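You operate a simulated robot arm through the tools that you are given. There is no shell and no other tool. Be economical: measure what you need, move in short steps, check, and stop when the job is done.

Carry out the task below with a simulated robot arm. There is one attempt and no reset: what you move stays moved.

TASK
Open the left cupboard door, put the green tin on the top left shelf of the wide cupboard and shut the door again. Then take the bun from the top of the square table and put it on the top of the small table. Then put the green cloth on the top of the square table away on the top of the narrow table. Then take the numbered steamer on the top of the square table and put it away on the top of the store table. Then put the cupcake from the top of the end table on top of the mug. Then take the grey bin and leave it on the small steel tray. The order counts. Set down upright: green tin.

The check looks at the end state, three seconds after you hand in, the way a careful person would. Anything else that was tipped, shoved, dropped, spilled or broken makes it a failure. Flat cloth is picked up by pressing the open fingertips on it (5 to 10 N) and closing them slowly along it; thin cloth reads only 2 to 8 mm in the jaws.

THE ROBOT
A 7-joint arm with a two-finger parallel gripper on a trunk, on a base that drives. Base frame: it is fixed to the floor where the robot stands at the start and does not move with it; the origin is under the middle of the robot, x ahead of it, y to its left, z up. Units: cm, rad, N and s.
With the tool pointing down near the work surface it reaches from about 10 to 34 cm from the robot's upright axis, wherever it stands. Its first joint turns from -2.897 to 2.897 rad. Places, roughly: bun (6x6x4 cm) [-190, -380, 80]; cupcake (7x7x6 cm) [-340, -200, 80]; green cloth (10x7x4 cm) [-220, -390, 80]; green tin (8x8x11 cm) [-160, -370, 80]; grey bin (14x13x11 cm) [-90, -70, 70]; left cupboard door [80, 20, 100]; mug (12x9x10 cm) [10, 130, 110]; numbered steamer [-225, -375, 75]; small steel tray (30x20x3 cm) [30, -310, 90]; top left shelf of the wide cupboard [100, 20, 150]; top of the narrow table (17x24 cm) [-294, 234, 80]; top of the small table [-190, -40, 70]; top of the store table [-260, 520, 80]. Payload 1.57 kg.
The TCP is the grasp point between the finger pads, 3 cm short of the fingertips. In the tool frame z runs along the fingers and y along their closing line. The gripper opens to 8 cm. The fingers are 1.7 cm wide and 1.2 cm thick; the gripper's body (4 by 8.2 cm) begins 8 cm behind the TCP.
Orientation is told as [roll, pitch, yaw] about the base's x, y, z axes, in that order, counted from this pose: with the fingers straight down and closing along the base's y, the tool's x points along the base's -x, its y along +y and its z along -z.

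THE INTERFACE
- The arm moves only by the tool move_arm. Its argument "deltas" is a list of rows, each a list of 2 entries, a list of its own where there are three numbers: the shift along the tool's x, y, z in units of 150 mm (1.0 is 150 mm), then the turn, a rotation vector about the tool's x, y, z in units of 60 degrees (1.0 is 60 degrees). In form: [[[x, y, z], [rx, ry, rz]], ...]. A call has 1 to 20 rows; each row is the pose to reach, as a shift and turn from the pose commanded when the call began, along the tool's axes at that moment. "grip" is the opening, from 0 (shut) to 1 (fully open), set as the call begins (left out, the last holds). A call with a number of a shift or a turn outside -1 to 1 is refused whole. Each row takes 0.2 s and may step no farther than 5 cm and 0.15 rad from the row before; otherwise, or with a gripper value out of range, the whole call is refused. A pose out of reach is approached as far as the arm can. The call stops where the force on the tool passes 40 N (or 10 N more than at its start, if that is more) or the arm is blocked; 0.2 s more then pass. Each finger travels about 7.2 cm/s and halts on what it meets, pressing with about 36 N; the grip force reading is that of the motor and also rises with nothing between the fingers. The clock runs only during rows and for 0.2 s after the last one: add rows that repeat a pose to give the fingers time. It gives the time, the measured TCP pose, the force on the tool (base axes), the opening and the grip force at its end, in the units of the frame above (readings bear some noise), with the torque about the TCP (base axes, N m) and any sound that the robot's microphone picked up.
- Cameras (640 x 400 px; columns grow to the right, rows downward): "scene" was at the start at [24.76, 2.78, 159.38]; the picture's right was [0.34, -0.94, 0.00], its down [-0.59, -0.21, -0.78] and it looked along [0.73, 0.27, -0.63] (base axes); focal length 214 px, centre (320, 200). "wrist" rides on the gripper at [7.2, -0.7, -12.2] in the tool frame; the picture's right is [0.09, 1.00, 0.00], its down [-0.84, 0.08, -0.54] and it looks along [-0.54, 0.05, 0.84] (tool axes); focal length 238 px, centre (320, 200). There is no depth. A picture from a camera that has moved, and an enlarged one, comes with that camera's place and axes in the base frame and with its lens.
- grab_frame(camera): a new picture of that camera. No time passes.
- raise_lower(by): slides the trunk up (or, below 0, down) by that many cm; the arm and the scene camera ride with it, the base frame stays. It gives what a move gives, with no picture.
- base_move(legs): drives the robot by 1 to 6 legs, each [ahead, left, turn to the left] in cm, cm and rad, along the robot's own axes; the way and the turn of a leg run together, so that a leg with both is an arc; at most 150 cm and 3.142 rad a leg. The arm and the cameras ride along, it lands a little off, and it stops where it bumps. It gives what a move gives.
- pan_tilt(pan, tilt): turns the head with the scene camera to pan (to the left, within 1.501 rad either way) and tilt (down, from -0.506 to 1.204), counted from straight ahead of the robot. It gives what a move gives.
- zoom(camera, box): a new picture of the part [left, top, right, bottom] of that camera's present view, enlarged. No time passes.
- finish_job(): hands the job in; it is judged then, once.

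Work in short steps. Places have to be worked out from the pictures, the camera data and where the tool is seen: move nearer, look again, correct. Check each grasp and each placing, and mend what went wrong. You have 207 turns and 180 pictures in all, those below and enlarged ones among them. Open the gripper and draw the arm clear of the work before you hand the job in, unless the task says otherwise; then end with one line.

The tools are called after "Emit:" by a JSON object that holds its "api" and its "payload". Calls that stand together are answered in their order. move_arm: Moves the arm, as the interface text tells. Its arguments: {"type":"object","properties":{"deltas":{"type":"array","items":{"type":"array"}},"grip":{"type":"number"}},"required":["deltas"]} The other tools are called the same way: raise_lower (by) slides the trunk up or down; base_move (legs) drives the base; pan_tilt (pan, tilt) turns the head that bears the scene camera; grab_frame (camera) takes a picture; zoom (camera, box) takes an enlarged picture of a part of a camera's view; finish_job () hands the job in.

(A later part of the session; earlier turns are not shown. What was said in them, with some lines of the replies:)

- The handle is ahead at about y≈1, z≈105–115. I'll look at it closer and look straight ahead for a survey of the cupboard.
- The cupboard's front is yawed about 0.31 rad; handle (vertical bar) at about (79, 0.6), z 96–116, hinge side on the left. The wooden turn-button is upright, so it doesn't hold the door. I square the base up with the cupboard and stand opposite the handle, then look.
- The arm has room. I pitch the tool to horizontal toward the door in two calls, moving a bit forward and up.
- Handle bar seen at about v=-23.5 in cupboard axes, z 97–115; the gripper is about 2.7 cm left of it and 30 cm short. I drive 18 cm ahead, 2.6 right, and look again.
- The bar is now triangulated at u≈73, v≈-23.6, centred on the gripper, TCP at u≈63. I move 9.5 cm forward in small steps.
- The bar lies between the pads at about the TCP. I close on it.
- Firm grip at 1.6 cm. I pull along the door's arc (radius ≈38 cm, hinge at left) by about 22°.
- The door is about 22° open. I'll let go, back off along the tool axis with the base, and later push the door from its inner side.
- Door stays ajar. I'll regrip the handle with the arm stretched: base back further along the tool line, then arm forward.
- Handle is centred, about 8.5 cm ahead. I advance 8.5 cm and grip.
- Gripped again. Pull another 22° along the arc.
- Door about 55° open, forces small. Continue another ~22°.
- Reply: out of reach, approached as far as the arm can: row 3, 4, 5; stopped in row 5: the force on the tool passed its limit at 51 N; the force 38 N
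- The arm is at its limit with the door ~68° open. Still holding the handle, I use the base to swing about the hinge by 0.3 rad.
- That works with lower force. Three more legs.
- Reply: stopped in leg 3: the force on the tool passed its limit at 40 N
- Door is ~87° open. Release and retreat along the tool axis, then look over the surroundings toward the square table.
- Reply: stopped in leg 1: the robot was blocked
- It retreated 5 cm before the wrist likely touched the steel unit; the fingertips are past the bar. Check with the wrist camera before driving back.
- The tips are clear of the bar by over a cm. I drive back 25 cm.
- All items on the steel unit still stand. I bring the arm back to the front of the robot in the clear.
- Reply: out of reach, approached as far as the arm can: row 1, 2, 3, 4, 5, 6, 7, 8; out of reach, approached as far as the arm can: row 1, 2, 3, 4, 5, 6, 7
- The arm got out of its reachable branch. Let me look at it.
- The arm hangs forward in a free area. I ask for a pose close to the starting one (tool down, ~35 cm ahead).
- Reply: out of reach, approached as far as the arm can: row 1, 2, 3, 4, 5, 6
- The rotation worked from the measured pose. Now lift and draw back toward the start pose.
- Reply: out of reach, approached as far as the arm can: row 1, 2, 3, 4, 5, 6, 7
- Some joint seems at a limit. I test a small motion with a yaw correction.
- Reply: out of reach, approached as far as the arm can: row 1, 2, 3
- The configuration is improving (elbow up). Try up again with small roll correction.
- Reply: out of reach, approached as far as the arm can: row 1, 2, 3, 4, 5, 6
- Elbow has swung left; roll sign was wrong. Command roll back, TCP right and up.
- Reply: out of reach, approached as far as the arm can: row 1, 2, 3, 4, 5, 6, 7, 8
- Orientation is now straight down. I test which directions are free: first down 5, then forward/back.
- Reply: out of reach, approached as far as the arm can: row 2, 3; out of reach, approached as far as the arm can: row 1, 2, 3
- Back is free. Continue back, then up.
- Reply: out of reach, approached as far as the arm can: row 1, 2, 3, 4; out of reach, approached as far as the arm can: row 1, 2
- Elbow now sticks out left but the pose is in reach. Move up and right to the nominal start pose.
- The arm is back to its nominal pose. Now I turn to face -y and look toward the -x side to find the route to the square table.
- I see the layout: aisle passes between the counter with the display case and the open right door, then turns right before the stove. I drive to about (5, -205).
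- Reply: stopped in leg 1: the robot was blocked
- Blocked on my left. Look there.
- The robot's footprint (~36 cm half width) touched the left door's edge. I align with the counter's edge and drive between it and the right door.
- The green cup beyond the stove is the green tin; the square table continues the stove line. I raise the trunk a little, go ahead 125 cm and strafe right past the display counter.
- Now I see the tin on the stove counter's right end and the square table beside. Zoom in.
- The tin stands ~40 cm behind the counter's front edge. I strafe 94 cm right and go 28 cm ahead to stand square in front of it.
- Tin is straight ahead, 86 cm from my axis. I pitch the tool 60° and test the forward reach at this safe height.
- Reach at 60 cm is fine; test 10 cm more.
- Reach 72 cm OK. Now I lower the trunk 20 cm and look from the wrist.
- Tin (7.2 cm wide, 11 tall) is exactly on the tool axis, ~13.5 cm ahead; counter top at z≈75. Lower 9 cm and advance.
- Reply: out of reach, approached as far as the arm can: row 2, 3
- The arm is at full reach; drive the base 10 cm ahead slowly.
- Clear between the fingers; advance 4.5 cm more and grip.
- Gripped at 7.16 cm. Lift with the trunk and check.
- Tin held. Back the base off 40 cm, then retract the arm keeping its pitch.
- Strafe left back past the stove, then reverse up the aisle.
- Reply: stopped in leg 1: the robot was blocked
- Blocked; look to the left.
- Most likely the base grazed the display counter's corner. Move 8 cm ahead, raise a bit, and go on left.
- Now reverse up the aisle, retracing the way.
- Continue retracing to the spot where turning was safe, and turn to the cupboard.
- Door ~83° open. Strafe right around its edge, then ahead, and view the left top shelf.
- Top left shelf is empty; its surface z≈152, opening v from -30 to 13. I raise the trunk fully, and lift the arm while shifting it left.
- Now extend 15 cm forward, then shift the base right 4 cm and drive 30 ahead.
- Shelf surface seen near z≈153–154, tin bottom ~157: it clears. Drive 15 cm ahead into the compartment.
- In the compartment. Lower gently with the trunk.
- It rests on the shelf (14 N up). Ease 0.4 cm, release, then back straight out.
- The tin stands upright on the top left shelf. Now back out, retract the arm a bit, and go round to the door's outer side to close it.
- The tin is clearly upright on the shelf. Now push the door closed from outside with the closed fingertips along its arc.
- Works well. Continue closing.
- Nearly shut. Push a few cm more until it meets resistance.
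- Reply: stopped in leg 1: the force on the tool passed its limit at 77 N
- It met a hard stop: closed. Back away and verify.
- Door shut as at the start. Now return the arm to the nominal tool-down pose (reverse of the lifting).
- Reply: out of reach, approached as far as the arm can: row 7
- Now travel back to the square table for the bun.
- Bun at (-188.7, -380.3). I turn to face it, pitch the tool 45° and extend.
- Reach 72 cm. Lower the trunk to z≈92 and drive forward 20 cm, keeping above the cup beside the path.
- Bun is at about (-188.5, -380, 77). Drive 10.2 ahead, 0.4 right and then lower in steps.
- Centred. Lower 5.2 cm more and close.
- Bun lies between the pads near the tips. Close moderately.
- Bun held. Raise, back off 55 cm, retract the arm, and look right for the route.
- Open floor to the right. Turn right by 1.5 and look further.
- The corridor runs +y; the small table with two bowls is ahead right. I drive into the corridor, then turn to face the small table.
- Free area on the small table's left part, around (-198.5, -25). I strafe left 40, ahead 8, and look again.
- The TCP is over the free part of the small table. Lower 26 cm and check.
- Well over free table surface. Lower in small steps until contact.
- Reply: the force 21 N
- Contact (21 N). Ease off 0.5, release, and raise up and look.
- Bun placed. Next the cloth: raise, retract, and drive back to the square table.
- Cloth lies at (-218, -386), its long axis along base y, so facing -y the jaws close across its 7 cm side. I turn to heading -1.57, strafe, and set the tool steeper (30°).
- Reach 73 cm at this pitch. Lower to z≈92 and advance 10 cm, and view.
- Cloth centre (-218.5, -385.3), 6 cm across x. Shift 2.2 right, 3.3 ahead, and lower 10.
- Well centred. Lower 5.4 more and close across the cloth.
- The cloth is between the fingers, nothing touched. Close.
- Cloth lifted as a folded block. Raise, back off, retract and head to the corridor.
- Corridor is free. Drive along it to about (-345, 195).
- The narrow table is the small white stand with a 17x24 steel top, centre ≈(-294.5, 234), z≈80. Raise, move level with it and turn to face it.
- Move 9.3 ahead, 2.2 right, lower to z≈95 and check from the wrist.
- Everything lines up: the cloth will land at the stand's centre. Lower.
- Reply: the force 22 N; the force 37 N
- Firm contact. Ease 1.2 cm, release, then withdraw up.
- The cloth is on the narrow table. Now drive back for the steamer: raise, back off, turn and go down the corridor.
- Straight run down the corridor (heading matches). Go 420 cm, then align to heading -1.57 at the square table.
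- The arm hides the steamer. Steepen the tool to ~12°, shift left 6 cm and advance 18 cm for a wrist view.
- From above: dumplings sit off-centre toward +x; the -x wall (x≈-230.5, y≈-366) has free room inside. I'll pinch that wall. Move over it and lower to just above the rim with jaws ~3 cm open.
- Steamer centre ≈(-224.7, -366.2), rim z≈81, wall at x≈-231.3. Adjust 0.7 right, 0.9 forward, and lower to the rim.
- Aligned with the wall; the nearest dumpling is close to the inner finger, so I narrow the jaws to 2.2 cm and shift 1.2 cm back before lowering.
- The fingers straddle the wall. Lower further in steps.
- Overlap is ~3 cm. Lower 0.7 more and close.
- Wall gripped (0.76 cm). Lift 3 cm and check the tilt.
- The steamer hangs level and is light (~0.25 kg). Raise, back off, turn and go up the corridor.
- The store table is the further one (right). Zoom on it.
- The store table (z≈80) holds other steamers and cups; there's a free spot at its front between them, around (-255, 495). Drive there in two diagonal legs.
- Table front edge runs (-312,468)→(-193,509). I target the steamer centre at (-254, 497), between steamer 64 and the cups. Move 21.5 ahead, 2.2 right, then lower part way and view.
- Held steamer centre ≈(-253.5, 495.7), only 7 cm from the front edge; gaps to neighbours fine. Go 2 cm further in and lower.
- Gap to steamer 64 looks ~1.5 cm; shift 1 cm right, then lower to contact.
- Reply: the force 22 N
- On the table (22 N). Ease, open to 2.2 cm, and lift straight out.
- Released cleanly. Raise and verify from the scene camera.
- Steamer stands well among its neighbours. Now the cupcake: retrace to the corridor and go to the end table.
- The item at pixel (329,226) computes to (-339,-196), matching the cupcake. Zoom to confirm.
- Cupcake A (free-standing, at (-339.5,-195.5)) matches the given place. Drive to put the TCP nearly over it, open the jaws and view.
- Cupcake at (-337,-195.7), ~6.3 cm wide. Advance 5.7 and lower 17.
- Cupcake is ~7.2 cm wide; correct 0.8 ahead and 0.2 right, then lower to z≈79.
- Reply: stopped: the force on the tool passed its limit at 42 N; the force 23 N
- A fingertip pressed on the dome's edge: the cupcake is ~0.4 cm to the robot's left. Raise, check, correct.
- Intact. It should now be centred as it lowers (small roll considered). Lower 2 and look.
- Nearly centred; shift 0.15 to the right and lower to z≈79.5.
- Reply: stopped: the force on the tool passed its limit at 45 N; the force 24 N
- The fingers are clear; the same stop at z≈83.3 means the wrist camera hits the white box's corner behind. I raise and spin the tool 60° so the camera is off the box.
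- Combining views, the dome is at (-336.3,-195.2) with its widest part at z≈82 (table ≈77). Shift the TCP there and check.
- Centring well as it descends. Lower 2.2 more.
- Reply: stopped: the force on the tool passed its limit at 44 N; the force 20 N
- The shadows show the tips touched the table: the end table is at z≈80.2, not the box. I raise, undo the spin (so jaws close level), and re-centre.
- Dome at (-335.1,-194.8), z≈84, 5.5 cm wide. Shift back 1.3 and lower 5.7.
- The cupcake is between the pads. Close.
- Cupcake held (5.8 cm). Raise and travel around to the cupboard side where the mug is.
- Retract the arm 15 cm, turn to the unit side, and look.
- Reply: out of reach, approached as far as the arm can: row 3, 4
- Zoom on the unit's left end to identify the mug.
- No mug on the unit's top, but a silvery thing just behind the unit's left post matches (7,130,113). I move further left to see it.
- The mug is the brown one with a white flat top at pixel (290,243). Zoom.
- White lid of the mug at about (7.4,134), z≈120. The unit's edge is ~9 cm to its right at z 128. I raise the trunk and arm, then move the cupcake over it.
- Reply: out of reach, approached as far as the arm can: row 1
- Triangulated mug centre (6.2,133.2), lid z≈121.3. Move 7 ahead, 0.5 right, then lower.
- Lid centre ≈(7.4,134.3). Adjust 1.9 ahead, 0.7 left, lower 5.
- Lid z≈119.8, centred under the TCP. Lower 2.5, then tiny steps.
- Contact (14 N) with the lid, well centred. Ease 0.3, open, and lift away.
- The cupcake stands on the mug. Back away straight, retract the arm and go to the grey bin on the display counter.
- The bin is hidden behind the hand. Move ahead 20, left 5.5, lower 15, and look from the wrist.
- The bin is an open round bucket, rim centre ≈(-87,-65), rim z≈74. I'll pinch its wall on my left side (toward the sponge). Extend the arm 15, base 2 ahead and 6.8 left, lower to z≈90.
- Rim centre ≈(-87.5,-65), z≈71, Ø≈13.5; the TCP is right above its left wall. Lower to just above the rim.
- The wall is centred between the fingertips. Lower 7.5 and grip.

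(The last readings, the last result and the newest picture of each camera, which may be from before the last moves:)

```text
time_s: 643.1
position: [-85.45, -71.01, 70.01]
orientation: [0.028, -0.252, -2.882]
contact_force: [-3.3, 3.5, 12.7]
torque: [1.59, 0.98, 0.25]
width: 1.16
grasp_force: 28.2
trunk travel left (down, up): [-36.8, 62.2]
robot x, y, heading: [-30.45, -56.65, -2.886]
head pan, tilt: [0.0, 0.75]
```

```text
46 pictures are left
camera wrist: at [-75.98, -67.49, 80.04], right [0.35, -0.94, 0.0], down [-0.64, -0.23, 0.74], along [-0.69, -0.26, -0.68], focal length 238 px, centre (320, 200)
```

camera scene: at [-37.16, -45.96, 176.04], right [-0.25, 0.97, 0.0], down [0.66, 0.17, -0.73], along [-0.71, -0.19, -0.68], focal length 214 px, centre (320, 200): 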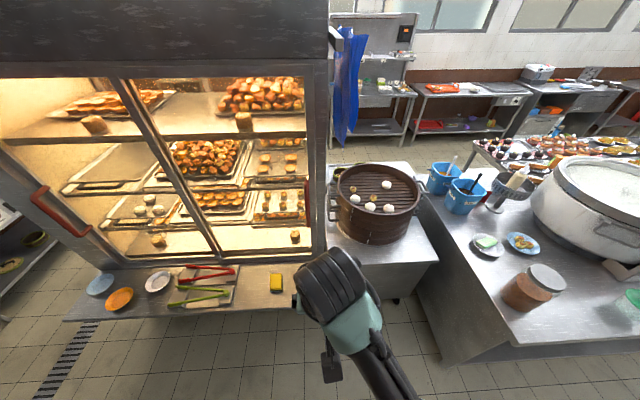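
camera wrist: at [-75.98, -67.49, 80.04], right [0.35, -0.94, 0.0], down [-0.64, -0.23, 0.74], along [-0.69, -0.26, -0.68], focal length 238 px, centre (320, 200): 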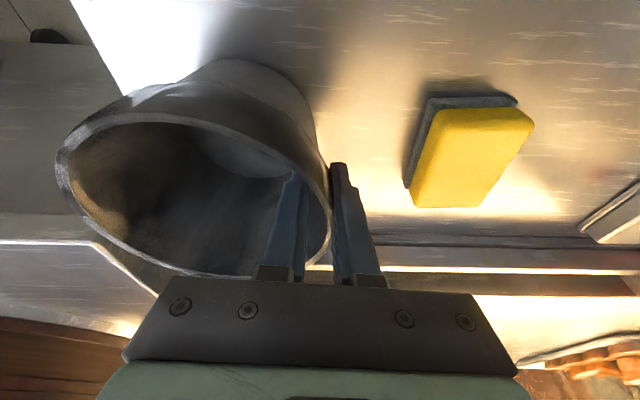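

Gripped, but the tapered wall tilts the bin since the fingers are vertical. I open again and roll the tool ~8.5° to match the wall.

Emit:
{"api": "move_arm", "payload": {"deltas": [[[0, 0, 0], [0, 0, 0]], [[0, 0, 0], [0, 0, 0]], [[0, 0, 0], [0, 0, 0]]], "grip": 0.4}}

Emit:
{"api": "move_arm", "payload": {"deltas": [[[0, 0, 0], [0.07, 0, 0]], [[0, 0, 0], [0.14, 0, 0]], [[0, 0, 0], [0.14, 0, 0]]]}}

Emit:
{"api": "grab_frame", "payload": {"camera": "wrist"}}

```text
time_s: 643.9
position: [-85.56, -71.17, 69.82]
orientation: [0.03, -0.248, -2.884]
contact_force: [-0.8, 0.6, 1.0]
torque: [0.02, -0.04, 0.01]
width: 3.19
grasp_force: 0.0
trunk travel left (down, up): [-36.8, 62.2]
robot x, y, heading: [-30.75, -56.72, -2.879]
head pan, tilt: [0.0, 0.75]
```

```text
time_s: 644.7
position: [-85.5, -71.12, 69.89]
orientation: [-0.117, -0.248, -2.884]
contact_force: [-0.5, 0.3, 0.4]
torque: [-0.02, 0.03, 0.01]
width: 3.17
grasp_force: 0.1
trunk travel left (down, up): [-36.8, 62.2]
robot x, y, heading: [-30.48, -56.67, -2.879]
head pan, tilt: [0.0, 0.75]
```

```text
45 pictures are left
camera wrist: at [-75.54, -69.27, 79.93], right [0.31, -0.94, -0.14], down [-0.62, -0.31, 0.72], along [-0.72, -0.14, -0.68], focal length 238 px, centre (320, 200)
```

wrist: 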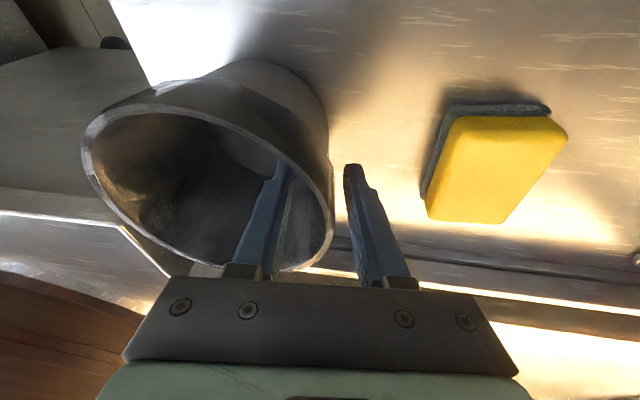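

The wall is now parallel to the fingers. Shift 0.45 cm left and close.

Emit:
{"api": "move_arm", "payload": {"deltas": [[[0, 0.03, 0], [0, 0, 0]], [[0, 0.03, 0], [0, 0, 0]]]}}

Emit:
{"api": "move_arm", "payload": {"deltas": [[[0, 0, 0], [0, 0, 0]], [[0, 0, 0], [0, 0, 0]], [[0, 0, 0], [0, 0, 0]], [[0, 0, 0], [0, 0, 0]]], "grip": 0}}

Emit:
{"api": "grab_frame", "payload": {"camera": "wrist"}}

```text
time_s: 645.3
position: [-85.41, -71.58, 69.9]
orientation: [-0.117, -0.247, -2.882]
contact_force: [0.0, 0.3, 0.2]
torque: [-0.01, 0.0, 0.0]
width: 3.17
grasp_force: 0.0
trunk travel left (down, up): [-36.8, 62.2]
robot x, y, heading: [-30.69, -56.96, -2.882]
head pan, tilt: [0.0, 0.75]
```

```text
time_s: 646.3
position: [-85.53, -71.6, 69.94]
orientation: [-0.117, -0.248, -2.884]
contact_force: [-1.5, 2.2, 5.0]
torque: [0.59, -0.13, 0.15]
width: 0.61
grasp_force: 25.9
trunk travel left (down, up): [-36.8, 62.2]
robot x, y, heading: [-30.6, -56.82, -2.881]
head pan, tilt: [0.0, 0.75]
```

```text
44 pictures are left
camera wrist: at [-75.44, -69.7, 79.94], right [0.31, -0.94, -0.14], down [-0.62, -0.31, 0.72], along [-0.72, -0.14, -0.68], focal length 238 px, centre (320, 200)
```

wrist: 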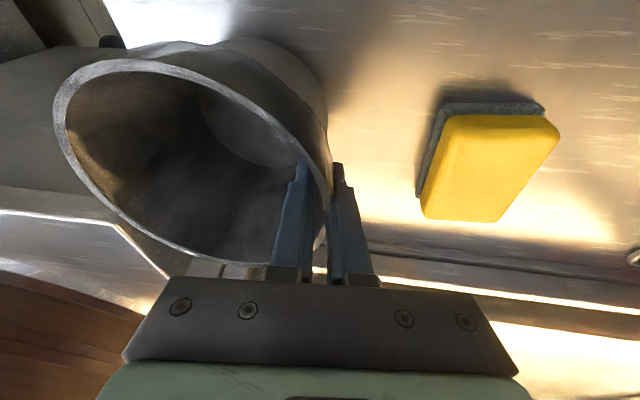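

Better: 0.61 cm wall, little force. Lift 4 cm and check.

Emit:
{"api": "raise_lower", "payload": {"by": 4}}

Emit:
{"api": "grab_frame", "payload": {"camera": "wrist"}}

```text
time_s: 647.1
position: [-85.35, -71.53, 73.7]
orientation: [-0.115, -0.249, -2.884]
contact_force: [-0.4, -0.3, -1.5]
torque: [-0.1, -0.03, -0.01]
width: 0.6
grasp_force: 25.5
trunk travel left (down, up): [-40.8, 58.2]
robot x, y, heading: [-30.61, -56.87, -2.879]
head pan, tilt: [0.0, 0.75]
```

```text
43 pictures are left
camera wrist: at [-75.44, -69.73, 83.87], right [0.31, -0.94, -0.14], down [-0.62, -0.31, 0.72], along [-0.72, -0.14, -0.68], focal length 238 px, centre (320, 200)
```

wrist: 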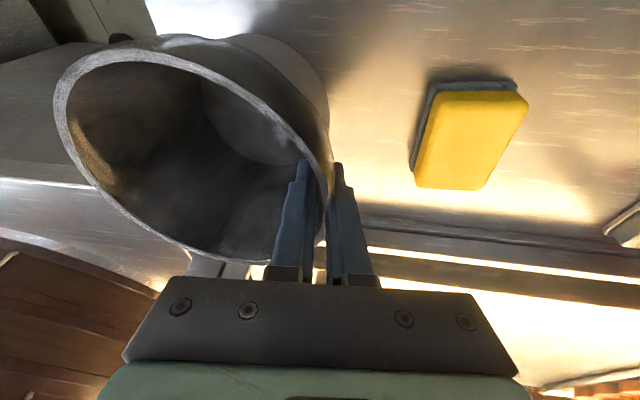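

Bin is light and held. Raise 12, then back off 25 and look from the scene camera.

Emit:
{"api": "raise_lower", "payload": {"by": 14}}

Emit:
{"api": "base_move", "payload": {"legs": [[-25, 0, 0]]}}

Emit:
{"api": "raise_lower", "payload": {"by": 28}}

Emit:
{"api": "pan_tilt", "payload": {"pan": -0.3, "tilt": 0.8}}

Emit:
{"api": "grab_frame", "payload": {"camera": "scene"}}

```text
time_s: 648.8
position: [-85.44, -71.57, 87.76]
orientation: [-0.117, -0.248, -2.883]
contact_force: [-1.0, -0.2, -2.0]
torque: [-0.08, -0.03, 0.0]
width: 0.57
grasp_force: 25.9
trunk travel left (down, up): [-54.8, 44.2]
robot x, y, heading: [-30.87, -56.43, -2.885]
head pan, tilt: [0.0, 0.75]
```

```text
time_s: 650.6
position: [-61.58, -65.18, 87.91]
orientation: [-0.12, -0.248, -2.881]
contact_force: [-0.3, 0.3, -0.9]
torque: [-0.11, 0.0, -0.01]
width: 0.58
grasp_force: 24.9
trunk travel left (down, up): [-54.8, 44.2]
robot x, y, heading: [-6.73, -50.23, -2.885]
head pan, tilt: [0.0, 0.75]
```

```text
time_s: 653.5
position: [-61.47, -65.22, 115.86]
orientation: [-0.115, -0.247, -2.88]
contact_force: [0.7, 0.0, -1.6]
torque: [-0.11, -0.07, 0.0]
width: 0.55
grasp_force: 25.5
trunk travel left (down, up): [-82.8, 16.2]
robot x, y, heading: [-6.69, -50.3, -2.878]
head pan, tilt: [0.0, 0.75]
```

```text
time_s: 654.3
position: [-61.52, -65.22, 115.8]
orientation: [-0.117, -0.249, -2.882]
contact_force: [0.6, -0.9, -2.5]
torque: [-0.08, -0.02, 0.03]
width: 0.55
grasp_force: 25.8
trunk travel left (down, up): [-82.8, 16.2]
robot x, y, heading: [-6.89, -50.43, -2.881]
head pan, tilt: [-0.3, 0.799]
```

```text
42 pictures are left
camera scene: at [-31.6, -54.68, 159.63], right [0.04, 1.0, 0.0], down [0.72, -0.03, -0.7], along [-0.7, 0.03, -0.72], focal length 214 px, centre (320, 200)
```

scene: 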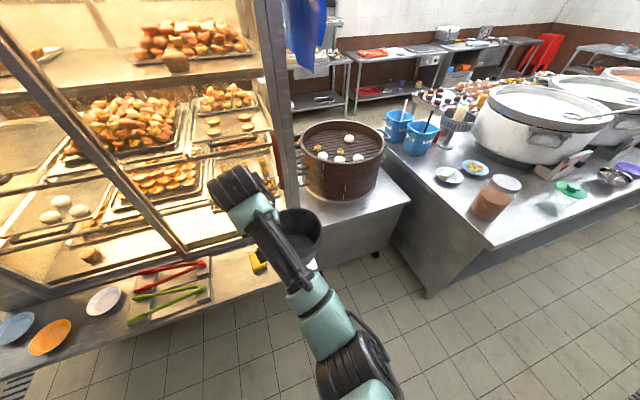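

Held fine. Turn and drive down the aisle toward the oven.

Emit:
{"api": "base_move", "payload": {"legs": [[0, 0, 1.55], [0, -6, 0], [90, 0, 0], [75, 0, 0]]}}

Emit:
{"api": "pan_tilt", "payload": {"pan": 0.3, "tilt": 0.7}}

Emit:
{"api": "grab_frame", "payload": {"camera": "scene"}}

```text
time_s: 667.0
position: [40.35, -267.72, 115.81]
orientation: [-0.116, -0.246, -1.335]
contact_force: [-0.1, 0.0, -1.7]
torque: [-0.02, -0.07, 0.0]
width: 0.49
grasp_force: 25.0
trunk travel left (down, up): [-82.8, 16.2]
robot x, y, heading: [27.06, -213.03, -1.333]
head pan, tilt: [-0.3, 0.799]
```

```text
time_s: 668.0
position: [40.43, -267.8, 115.8]
orientation: [-0.117, -0.248, -1.336]
contact_force: [0.4, 0.0, -1.9]
torque: [-0.01, -0.1, 0.0]
width: 0.53
grasp_force: 25.0
trunk travel left (down, up): [-82.8, 16.2]
robot x, y, heading: [27.38, -212.75, -1.336]
head pan, tilt: [0.3, 0.7]
```

```text
41 pictures are left
camera scene: at [34.93, -236.72, 160.45], right [-0.86, -0.51, 0.0], down [-0.33, 0.55, -0.76], along [0.39, -0.66, -0.64], focal length 214 px, centre (320, 200)
```

scene: 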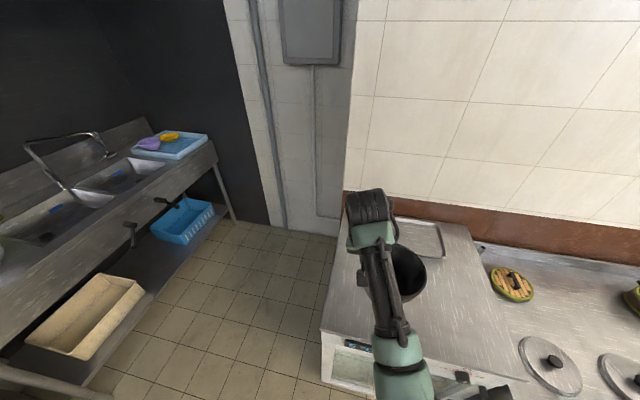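

The tray (right edge seen from (22.8,-324) to (18.3,-304)) is centred near (35,-310.5) on the oven top. I extend the arm, and drive to bring the bin over it.

Emit:
{"api": "move_arm", "payload": {"deltas": [[[-0.24, 0, 0.062], [0, 0, 0]], [[-0.48, 0, 0.124], [0, 0, 0]], [[-0.72, 0, 0.186], [0, 0, 0]], [[-0.97, 0, 0.25], [0, 0, 0]]]}}

Emit:
{"api": "base_move", "payload": {"legs": [[0, -7.5, 0], [14, 0, 0]]}}

Emit:
{"api": "grab_frame", "payload": {"camera": "wrist"}}

Emit:
{"api": "pan_tilt", "payload": {"pan": -0.35, "tilt": 0.75}}

Emit:
{"api": "grab_frame", "payload": {"camera": "scene"}}

```text
time_s: 669.0
position: [43.52, -281.96, 115.86]
orientation: [-0.118, -0.249, -1.331]
contact_force: [1.0, -0.3, 0.1]
torque: [0.03, -0.05, 0.01]
width: 0.47
grasp_force: 25.4
out of reach, approached as far as the arm can: row 4
trunk travel left (down, up): [-82.8, 16.2]
robot x, y, heading: [26.74, -212.67, -1.331]
head pan, tilt: [0.3, 0.7]
```

```text
time_s: 671.0
position: [39.46, -297.27, 115.9]
orientation: [-0.116, -0.249, -1.336]
contact_force: [0.5, -0.4, -2.4]
torque: [0.03, -0.06, -0.03]
width: 0.46
grasp_force: 25.0
trunk travel left (down, up): [-82.8, 16.2]
robot x, y, heading: [22.99, -228.01, -1.339]
head pan, tilt: [0.3, 0.7]
```

```text
40 pictures are left
camera wrist: at [37.92, -287.39, 125.99], right [0.95, 0.29, -0.14], down [0.3, -0.63, 0.72], along [0.12, -0.72, -0.68], focal length 238 px, centre (320, 200)
```

wrist: 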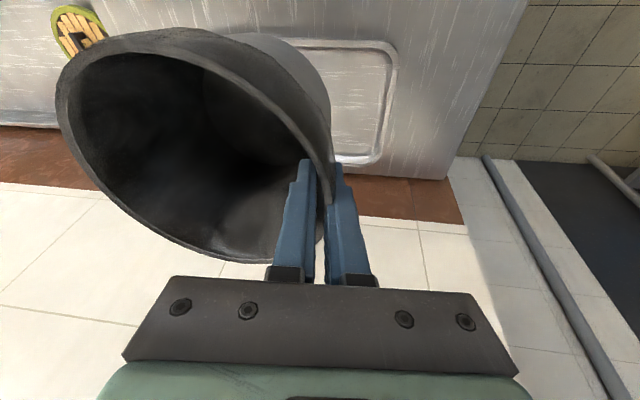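

```text
time_s: 672.1
position: [39.33, -297.42, 115.97]
orientation: [-0.118, -0.248, -1.336]
contact_force: [0.3, 0.1, -1.5]
torque: [0.02, -0.12, 0.02]
width: 0.43
grasp_force: 25.2
trunk travel left (down, up): [-82.8, 16.2]
robot x, y, heading: [22.82, -228.3, -1.335]
head pan, tilt: [-0.351, 0.75]
```

```text
39 pictures are left
camera scene: at [25.65, -253.12, 160.03], right [-0.99, 0.11, 0.0], down [0.08, 0.68, -0.73], along [-0.08, -0.73, -0.68], focal length 214 px, centre (320, 200)
```

scene: 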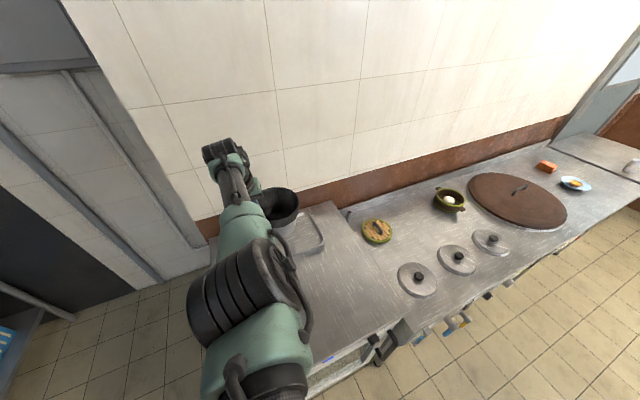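

Tray centre refined to (34.4,-309.2), top z≈89; the bin's centre is ~7.3 cm right of the TCP. Go 10.6 ahead and lower 8 cm, then look.

Emit:
{"api": "base_move", "payload": {"legs": [[10.6, -0.3, 0]]}}

Emit:
{"api": "raise_lower", "payload": {"by": -9}}

Emit:
{"api": "grab_frame", "payload": {"camera": "scene"}}

Emit:
{"api": "grab_frame", "payload": {"camera": "wrist"}}

```text
time_s: 673.2
position: [41.53, -307.55, 116.01]
orientation: [-0.118, -0.248, -1.334]
contact_force: [0.2, 0.8, -2.3]
torque: [0.0, -0.06, 0.02]
width: 0.45
grasp_force: 25.0
trunk travel left (down, up): [-82.8, 16.2]
robot x, y, heading: [25.04, -238.77, -1.334]
head pan, tilt: [-0.351, 0.75]
```

```text
time_s: 674.5
position: [41.57, -307.74, 106.72]
orientation: [-0.118, -0.247, -1.337]
contact_force: [-0.8, 0.6, -1.2]
torque: [0.04, -0.09, -0.01]
width: 0.45
grasp_force: 25.1
trunk travel left (down, up): [-73.8, 25.2]
robot x, y, heading: [25.05, -238.61, -1.337]
head pan, tilt: [-0.351, 0.75]
```

```text
38 pictures are left
camera scene: at [27.81, -263.42, 151.03], right [-0.99, 0.11, 0.0], down [0.08, 0.68, -0.73], along [-0.08, -0.73, -0.68], focal length 214 px, centre (320, 200)
```

scene: 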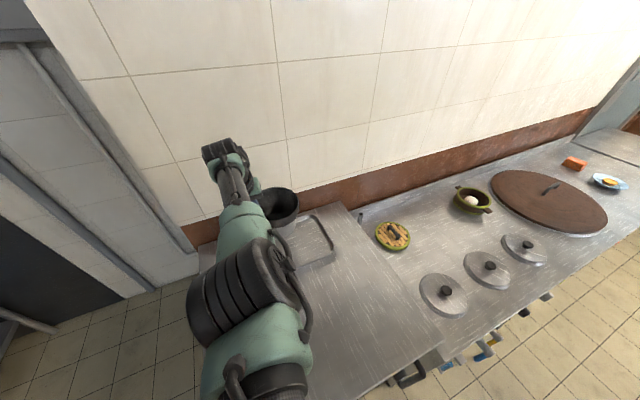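

```text
37 pictures are left
camera wrist: at [40.09, -297.75, 116.97], right [0.95, 0.29, -0.14], down [0.3, -0.63, 0.72], along [0.12, -0.72, -0.68], focal length 238 px, centre (320, 200)
```

wrist: 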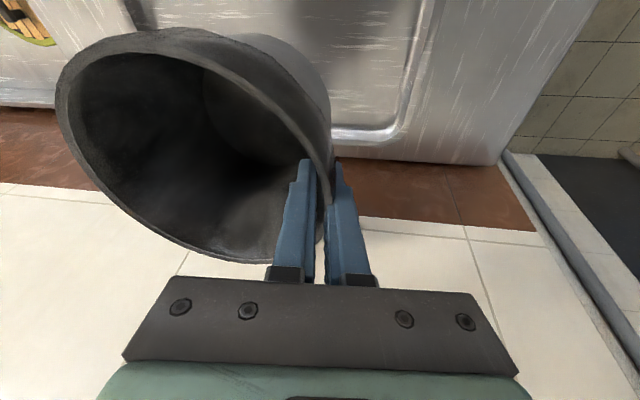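

Bin rim centre ≈(34,-307.8), matching the tray centre. Zoom to check the bin's tilt.

Emit:
{"api": "zoom", "payload": {"camera": "scene", "box": [220, 165, 360, 270]}}

```text
3.81 times, centred on (290, 218) of scene
camera zoom: at [27.81, -263.42, 151.03], right [-0.99, 0.11, 0.0], down [0.08, 0.68, -0.73], along [-0.08, -0.73, -0.68], focal length 817 px, centre (434, 133)
```

zoom: 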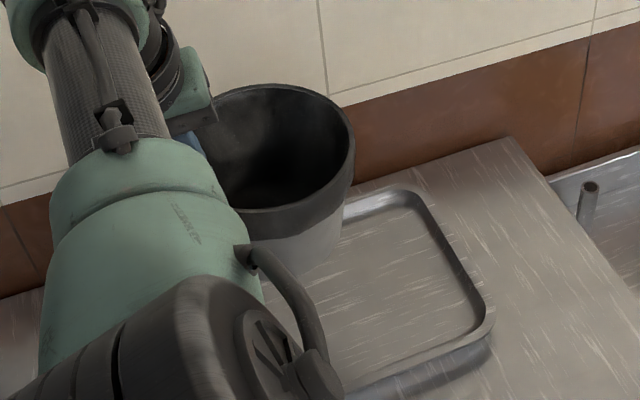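

The bin is nearly upright and its bottom is over the tray's middle. Lower in steps.

Emit:
{"api": "raise_lower", "payload": {"by": -5}}

Emit:
{"api": "raise_lower", "payload": {"by": -1.5}}

Emit:
{"api": "raise_lower", "payload": {"by": -1}}

Emit:
{"api": "zoom", "payload": {"camera": "scene", "box": [220, 165, 360, 270]}}

```text
time_s: 675.4
position: [41.59, -307.69, 101.87]
orientation: [-0.116, -0.247, -1.335]
contact_force: [0.0, -0.4, -1.5]
torque: [0.01, -0.09, 0.0]
width: 0.46
grasp_force: 25.3
trunk travel left (down, up): [-68.8, 30.2]
robot x, y, heading: [24.95, -238.59, -1.339]
head pan, tilt: [-0.351, 0.75]
```

```text
time_s: 676.0
position: [41.48, -307.54, 100.42]
orientation: [-0.117, -0.248, -1.335]
contact_force: [-0.3, 0.3, -1.3]
torque: [0.01, -0.06, 0.0]
width: 0.44
grasp_force: 24.9
trunk travel left (down, up): [-67.3, 31.7]
robot x, y, heading: [25.06, -238.8, -1.334]
head pan, tilt: [-0.351, 0.75]
```

```text
time_s: 676.6
position: [41.53, -307.66, 99.35]
orientation: [-0.117, -0.249, -1.335]
contact_force: [-0.8, 0.5, -0.4]
torque: [0.0, -0.1, 0.0]
width: 0.45
grasp_force: 25.3
trunk travel left (down, up): [-66.3, 32.7]
robot x, y, heading: [25.07, -238.5, -1.337]
head pan, tilt: [-0.351, 0.75]
```

```text
3.81 times, centred on (290, 218) of scene
camera zoom: at [27.81, -263.42, 143.53], right [-0.99, 0.11, 0.0], down [0.08, 0.68, -0.73], along [-0.08, -0.73, -0.68], focal length 817 px, centre (434, 133)
```

zoom: 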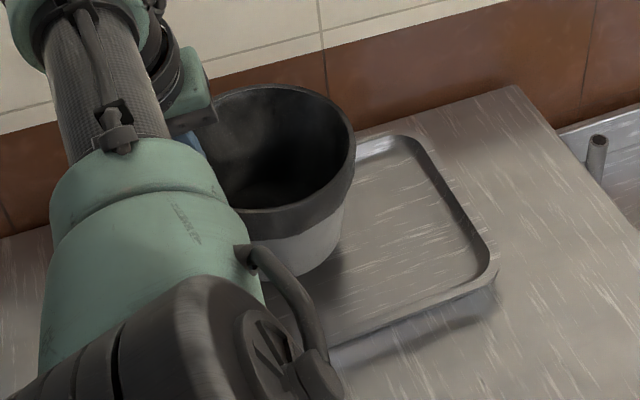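

Bin bottom is over the tray's centre. Continue lowering.

Emit:
{"api": "raise_lower", "payload": {"by": -0.8}}

Emit:
{"api": "raise_lower", "payload": {"by": -0.6}}

Emit:
{"api": "raise_lower", "payload": {"by": -0.6}}

```text
time_s: 677.2
position: [41.58, -307.64, 98.57]
orientation: [-0.117, -0.247, -1.335]
contact_force: [-0.4, -0.3, -0.5]
torque: [0.03, -0.07, -0.01]
width: 0.43
grasp_force: 25.2
trunk travel left (down, up): [-65.5, 33.5]
robot x, y, heading: [25.27, -238.13, -1.335]
head pan, tilt: [-0.351, 0.75]
```

```text
time_s: 677.7
position: [41.64, -307.68, 97.96]
orientation: [-0.117, -0.247, -1.334]
contact_force: [0.1, -0.2, -2.1]
torque: [0.04, -0.09, 0.01]
width: 0.44
grasp_force: 25.3
trunk travel left (down, up): [-64.9, 34.1]
robot x, y, heading: [25.1, -238.27, -1.333]
head pan, tilt: [-0.351, 0.75]
```

```text
time_s: 678.3
position: [41.61, -307.62, 97.55]
orientation: [-0.117, -0.248, -1.335]
contact_force: [0.7, 0.4, -1.3]
torque: [0.06, -0.1, -0.04]
width: 0.41
grasp_force: 24.8
trunk travel left (down, up): [-64.3, 34.7]
robot x, y, heading: [25.22, -238.58, -1.33]
head pan, tilt: [-0.351, 0.75]
```

Emit:
{"api": "raise_lower", "payload": {"by": -0.7}}

Emit:
{"api": "raise_lower", "payload": {"by": -0.7}}

Emit:
{"api": "zoom", "payload": {"camera": "scene", "box": [220, 165, 360, 270]}}

```text
time_s: 678.9
position: [41.62, -307.7, 97.02]
orientation: [-0.12, -0.253, -1.333]
contact_force: [0.9, 1.6, 11.0]
torque: [0.53, 0.97, -0.21]
width: 0.43
grasp_force: 25.3
trunk travel left (down, up): [-63.6, 35.4]
robot x, y, heading: [25.54, -238.48, -1.333]
head pan, tilt: [-0.351, 0.75]
```

```text
time_s: 679.4
position: [41.72, -307.67, 96.36]
orientation: [-0.117, -0.255, -1.332]
contact_force: [4.2, 1.5, 16.4]
torque: [-0.12, 0.64, 0.11]
width: 0.46
grasp_force: 25.3
trunk travel left (down, up): [-62.9, 36.1]
robot x, y, heading: [25.41, -238.53, -1.332]
head pan, tilt: [-0.351, 0.75]
```

```text
3.81 times, centred on (290, 218) of scene
camera zoom: at [27.82, -263.19, 140.19], right [-0.99, 0.11, 0.0], down [0.08, 0.68, -0.73], along [-0.08, -0.73, -0.68], focal length 817 px, centre (434, 133)
```

zoom: 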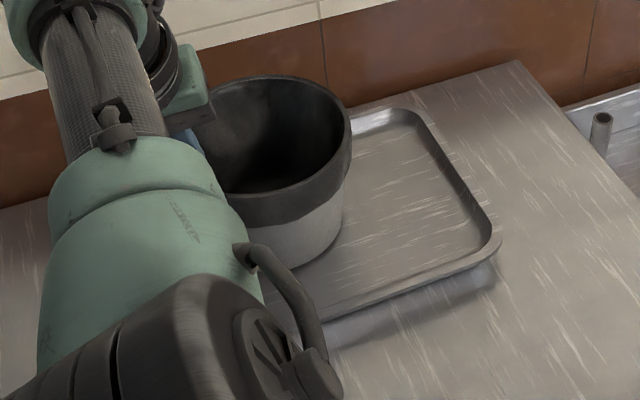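

The bin stands in the tray (16 N). Ease slightly, open, and look.

Emit:
{"api": "raise_lower", "payload": {"by": 0.4}}

Emit:
{"api": "move_arm", "payload": {"deltas": [[[0, 0, 0], [0, 0, 0]], [[0, 0, 0], [0, 0, 0]], [[0, 0, 0], [0, 0, 0]]], "grip": 0.4}}

Emit:
{"api": "grab_frame", "payload": {"camera": "wrist"}}

```text
time_s: 679.9
position: [41.52, -307.55, 96.39]
orientation: [-0.117, -0.245, -1.334]
contact_force: [2.2, -1.4, 6.6]
torque: [-0.45, 0.43, 0.22]
width: 0.44
grasp_force: 24.4
trunk travel left (down, up): [-63.3, 35.7]
robot x, y, heading: [25.17, -238.2, -1.331]
head pan, tilt: [-0.351, 0.75]
```

```text
time_s: 680.7
position: [41.64, -307.54, 96.46]
orientation: [-0.117, -0.248, -1.335]
contact_force: [-0.9, -0.3, -0.1]
torque: [0.05, 0.03, 0.03]
width: 3.19
grasp_force: 0.0
trunk travel left (down, up): [-63.3, 35.7]
robot x, y, heading: [25.15, -238.64, -1.336]
head pan, tilt: [-0.351, 0.75]
```

```text
33 pictures are left
camera wrist: at [40.08, -297.73, 106.46], right [0.95, 0.29, -0.14], down [0.3, -0.63, 0.72], along [0.12, -0.72, -0.68], focal length 238 px, centre (320, 200)
```

wrist: 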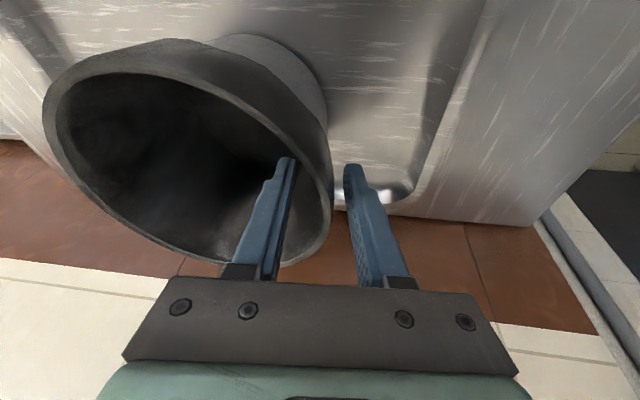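

Released. Withdraw along the tool axis (parallel to the wall).

Emit:
{"api": "move_arm", "payload": {"deltas": [[[-0.04, 0, -0.2], [0, 0, 0]], [[-0.09, 0, -0.4], [0, 0, 0]], [[-0.13, 0, -0.6], [0, 0, 0]]]}}

Emit:
{"api": "raise_lower", "payload": {"by": 10}}

Emit:
{"api": "base_move", "payload": {"legs": [[-30, 0, 0]]}}

Emit:
{"api": "pan_tilt", "payload": {"pan": -0.1, "tilt": 0.6}}

Emit:
{"api": "grab_frame", "payload": {"camera": "scene"}}

Emit:
{"api": "grab_frame", "payload": {"camera": "wrist"}}

```text
time_s: 681.5
position: [42.55, -307.1, 105.57]
orientation: [-0.117, -0.248, -1.336]
contact_force: [0.5, 0.4, 0.6]
torque: [-0.01, -0.02, 0.01]
width: 3.2
grasp_force: 0.0
trunk travel left (down, up): [-63.3, 35.7]
robot x, y, heading: [25.04, -238.37, -1.333]
head pan, tilt: [-0.351, 0.75]
```

```text
time_s: 682.9
position: [42.57, -307.14, 115.54]
orientation: [-0.118, -0.247, -1.334]
contact_force: [0.2, 0.5, 0.2]
torque: [0.01, 0.01, 0.01]
width: 3.21
grasp_force: 0.0
trunk travel left (down, up): [-73.3, 25.7]
robot x, y, heading: [25.41, -238.47, -1.336]
head pan, tilt: [-0.351, 0.75]
```

```text
time_s: 684.9
position: [35.48, -277.78, 115.67]
orientation: [-0.116, -0.247, -1.337]
contact_force: [0.6, 0.5, -0.3]
torque: [0.05, 0.03, -0.01]
width: 3.18
grasp_force: 0.0
trunk travel left (down, up): [-73.3, 25.7]
robot x, y, heading: [17.89, -209.15, -1.333]
head pan, tilt: [-0.351, 0.75]
```

```text
time_s: 685.7
position: [35.48, -277.98, 115.5]
orientation: [-0.118, -0.248, -1.336]
contact_force: [-0.8, -0.2, 0.3]
torque: [0.0, 0.0, 0.01]
width: 3.22
grasp_force: 0.1
trunk travel left (down, up): [-73.3, 25.7]
robot x, y, heading: [18.08, -209.42, -1.34]
head pan, tilt: [-0.099, 0.6]
```

```text
32 pictures are left
camera scene: at [22.91, -234.73, 151.81], right [-0.99, -0.13, 0.0], down [-0.08, 0.56, -0.82], along [0.11, -0.82, -0.57], focal length 214 px, centre (320, 200)
```

scene: 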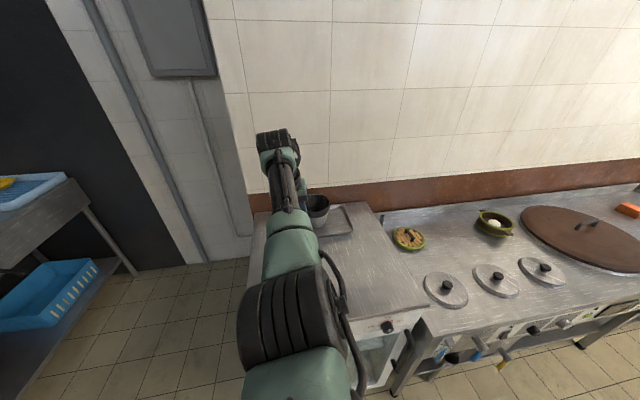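

```text
31 pictures are left
camera wrist: at [34.0, -268.04, 125.6], right [0.95, 0.29, -0.14], down [0.29, -0.63, 0.72], along [0.12, -0.72, -0.68], focal length 238 px, centre (320, 200)
```

wrist: 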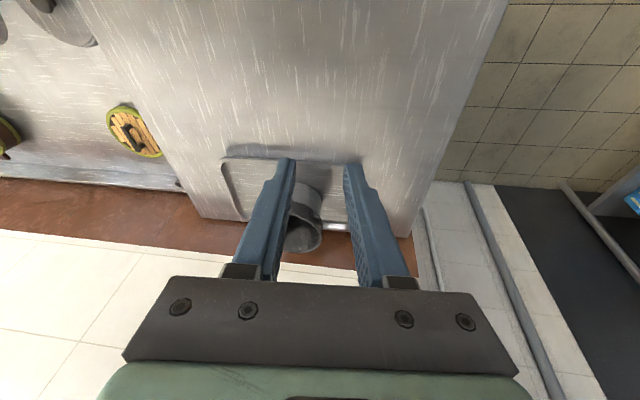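

Zoom for a last check of the bin on the tray.

Emit:
{"api": "base_move", "payload": {"legs": [[0, -22, 0]]}}

Emit:
{"api": "pan_tilt", "payload": {"pan": 0.3, "tilt": 0.6}}

Emit:
{"api": "grab_frame", "payload": {"camera": "scene"}}

```text
time_s: 687.4
position: [13.78, -283.02, 115.62]
orientation: [-0.118, -0.249, -1.336]
contact_force: [0.4, 0.0, 0.2]
torque: [0.0, -0.01, 0.02]
width: 3.19
grasp_force: 0.1
trunk travel left (down, up): [-73.3, 25.7]
robot x, y, heading: [-3.6, -214.5, -1.337]
head pan, tilt: [-0.099, 0.6]
```

```text
time_s: 688.3
position: [13.78, -283.09, 115.49]
orientation: [-0.117, -0.248, -1.337]
contact_force: [-1.1, -0.7, -0.7]
torque: [-0.03, -0.02, 0.02]
width: 3.2
grasp_force: 0.1
trunk travel left (down, up): [-73.3, 25.7]
robot x, y, heading: [-3.38, -214.55, -1.338]
head pan, tilt: [0.3, 0.6]
```

```text
30 pictures are left
camera scene: at [4.59, -238.74, 151.82], right [-0.86, -0.51, 0.0], down [-0.29, 0.49, -0.83], along [0.42, -0.71, -0.56], focal length 214 px, centre (320, 200)
```

scene: 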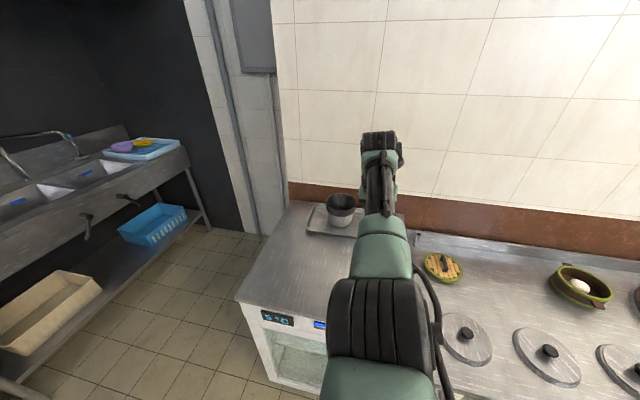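

The bin stands upright in the tray. Open the gripper and back away from the work.

Emit:
{"api": "base_move", "payload": {"legs": [[-12, 18, 0]]}}

Emit:
{"api": "move_arm", "payload": {"deltas": [[[0.2, 0, -0.05], [0, 0, 0]], [[0.4, 0, -0.1], [0, 0, 0]], [[0.6, 0, -0.15], [0, 0, 0]]], "grip": 1}}

```text
time_s: 689.9
position: [28.5, -267.21, 115.61]
orientation: [-0.116, -0.248, -1.336]
contact_force: [0.8, -0.5, -0.1]
torque: [0.0, -0.03, 0.0]
width: 3.19
grasp_force: 0.1
trunk travel left (down, up): [-73.3, 25.7]
robot x, y, heading: [11.07, -198.36, -1.34]
head pan, tilt: [0.3, 0.6]
```

```text
time_s: 690.7
position: [26.35, -258.26, 115.57]
orientation: [-0.114, -0.248, -1.34]
contact_force: [-0.4, -0.3, 1.0]
torque: [-0.02, -0.04, 0.03]
width: 8.0
grasp_force: 0.0
trunk travel left (down, up): [-73.3, 25.7]
robot x, y, heading: [11.23, -198.71, -1.337]
head pan, tilt: [0.3, 0.6]
```

All placements are done and the arm is clear, so I hand in.

Emit:
{"api": "finish_job", "payload": {}}

```text
The job is handed in.
```

I carried out all six steps in order and handed the job in: the green tin is upright on the top left shelf with the door shut, and the bun, cloth, steamer 25, cupcake and grey bin are in their places; I checked each one on camera right after setting it down and did not go back for a final look.
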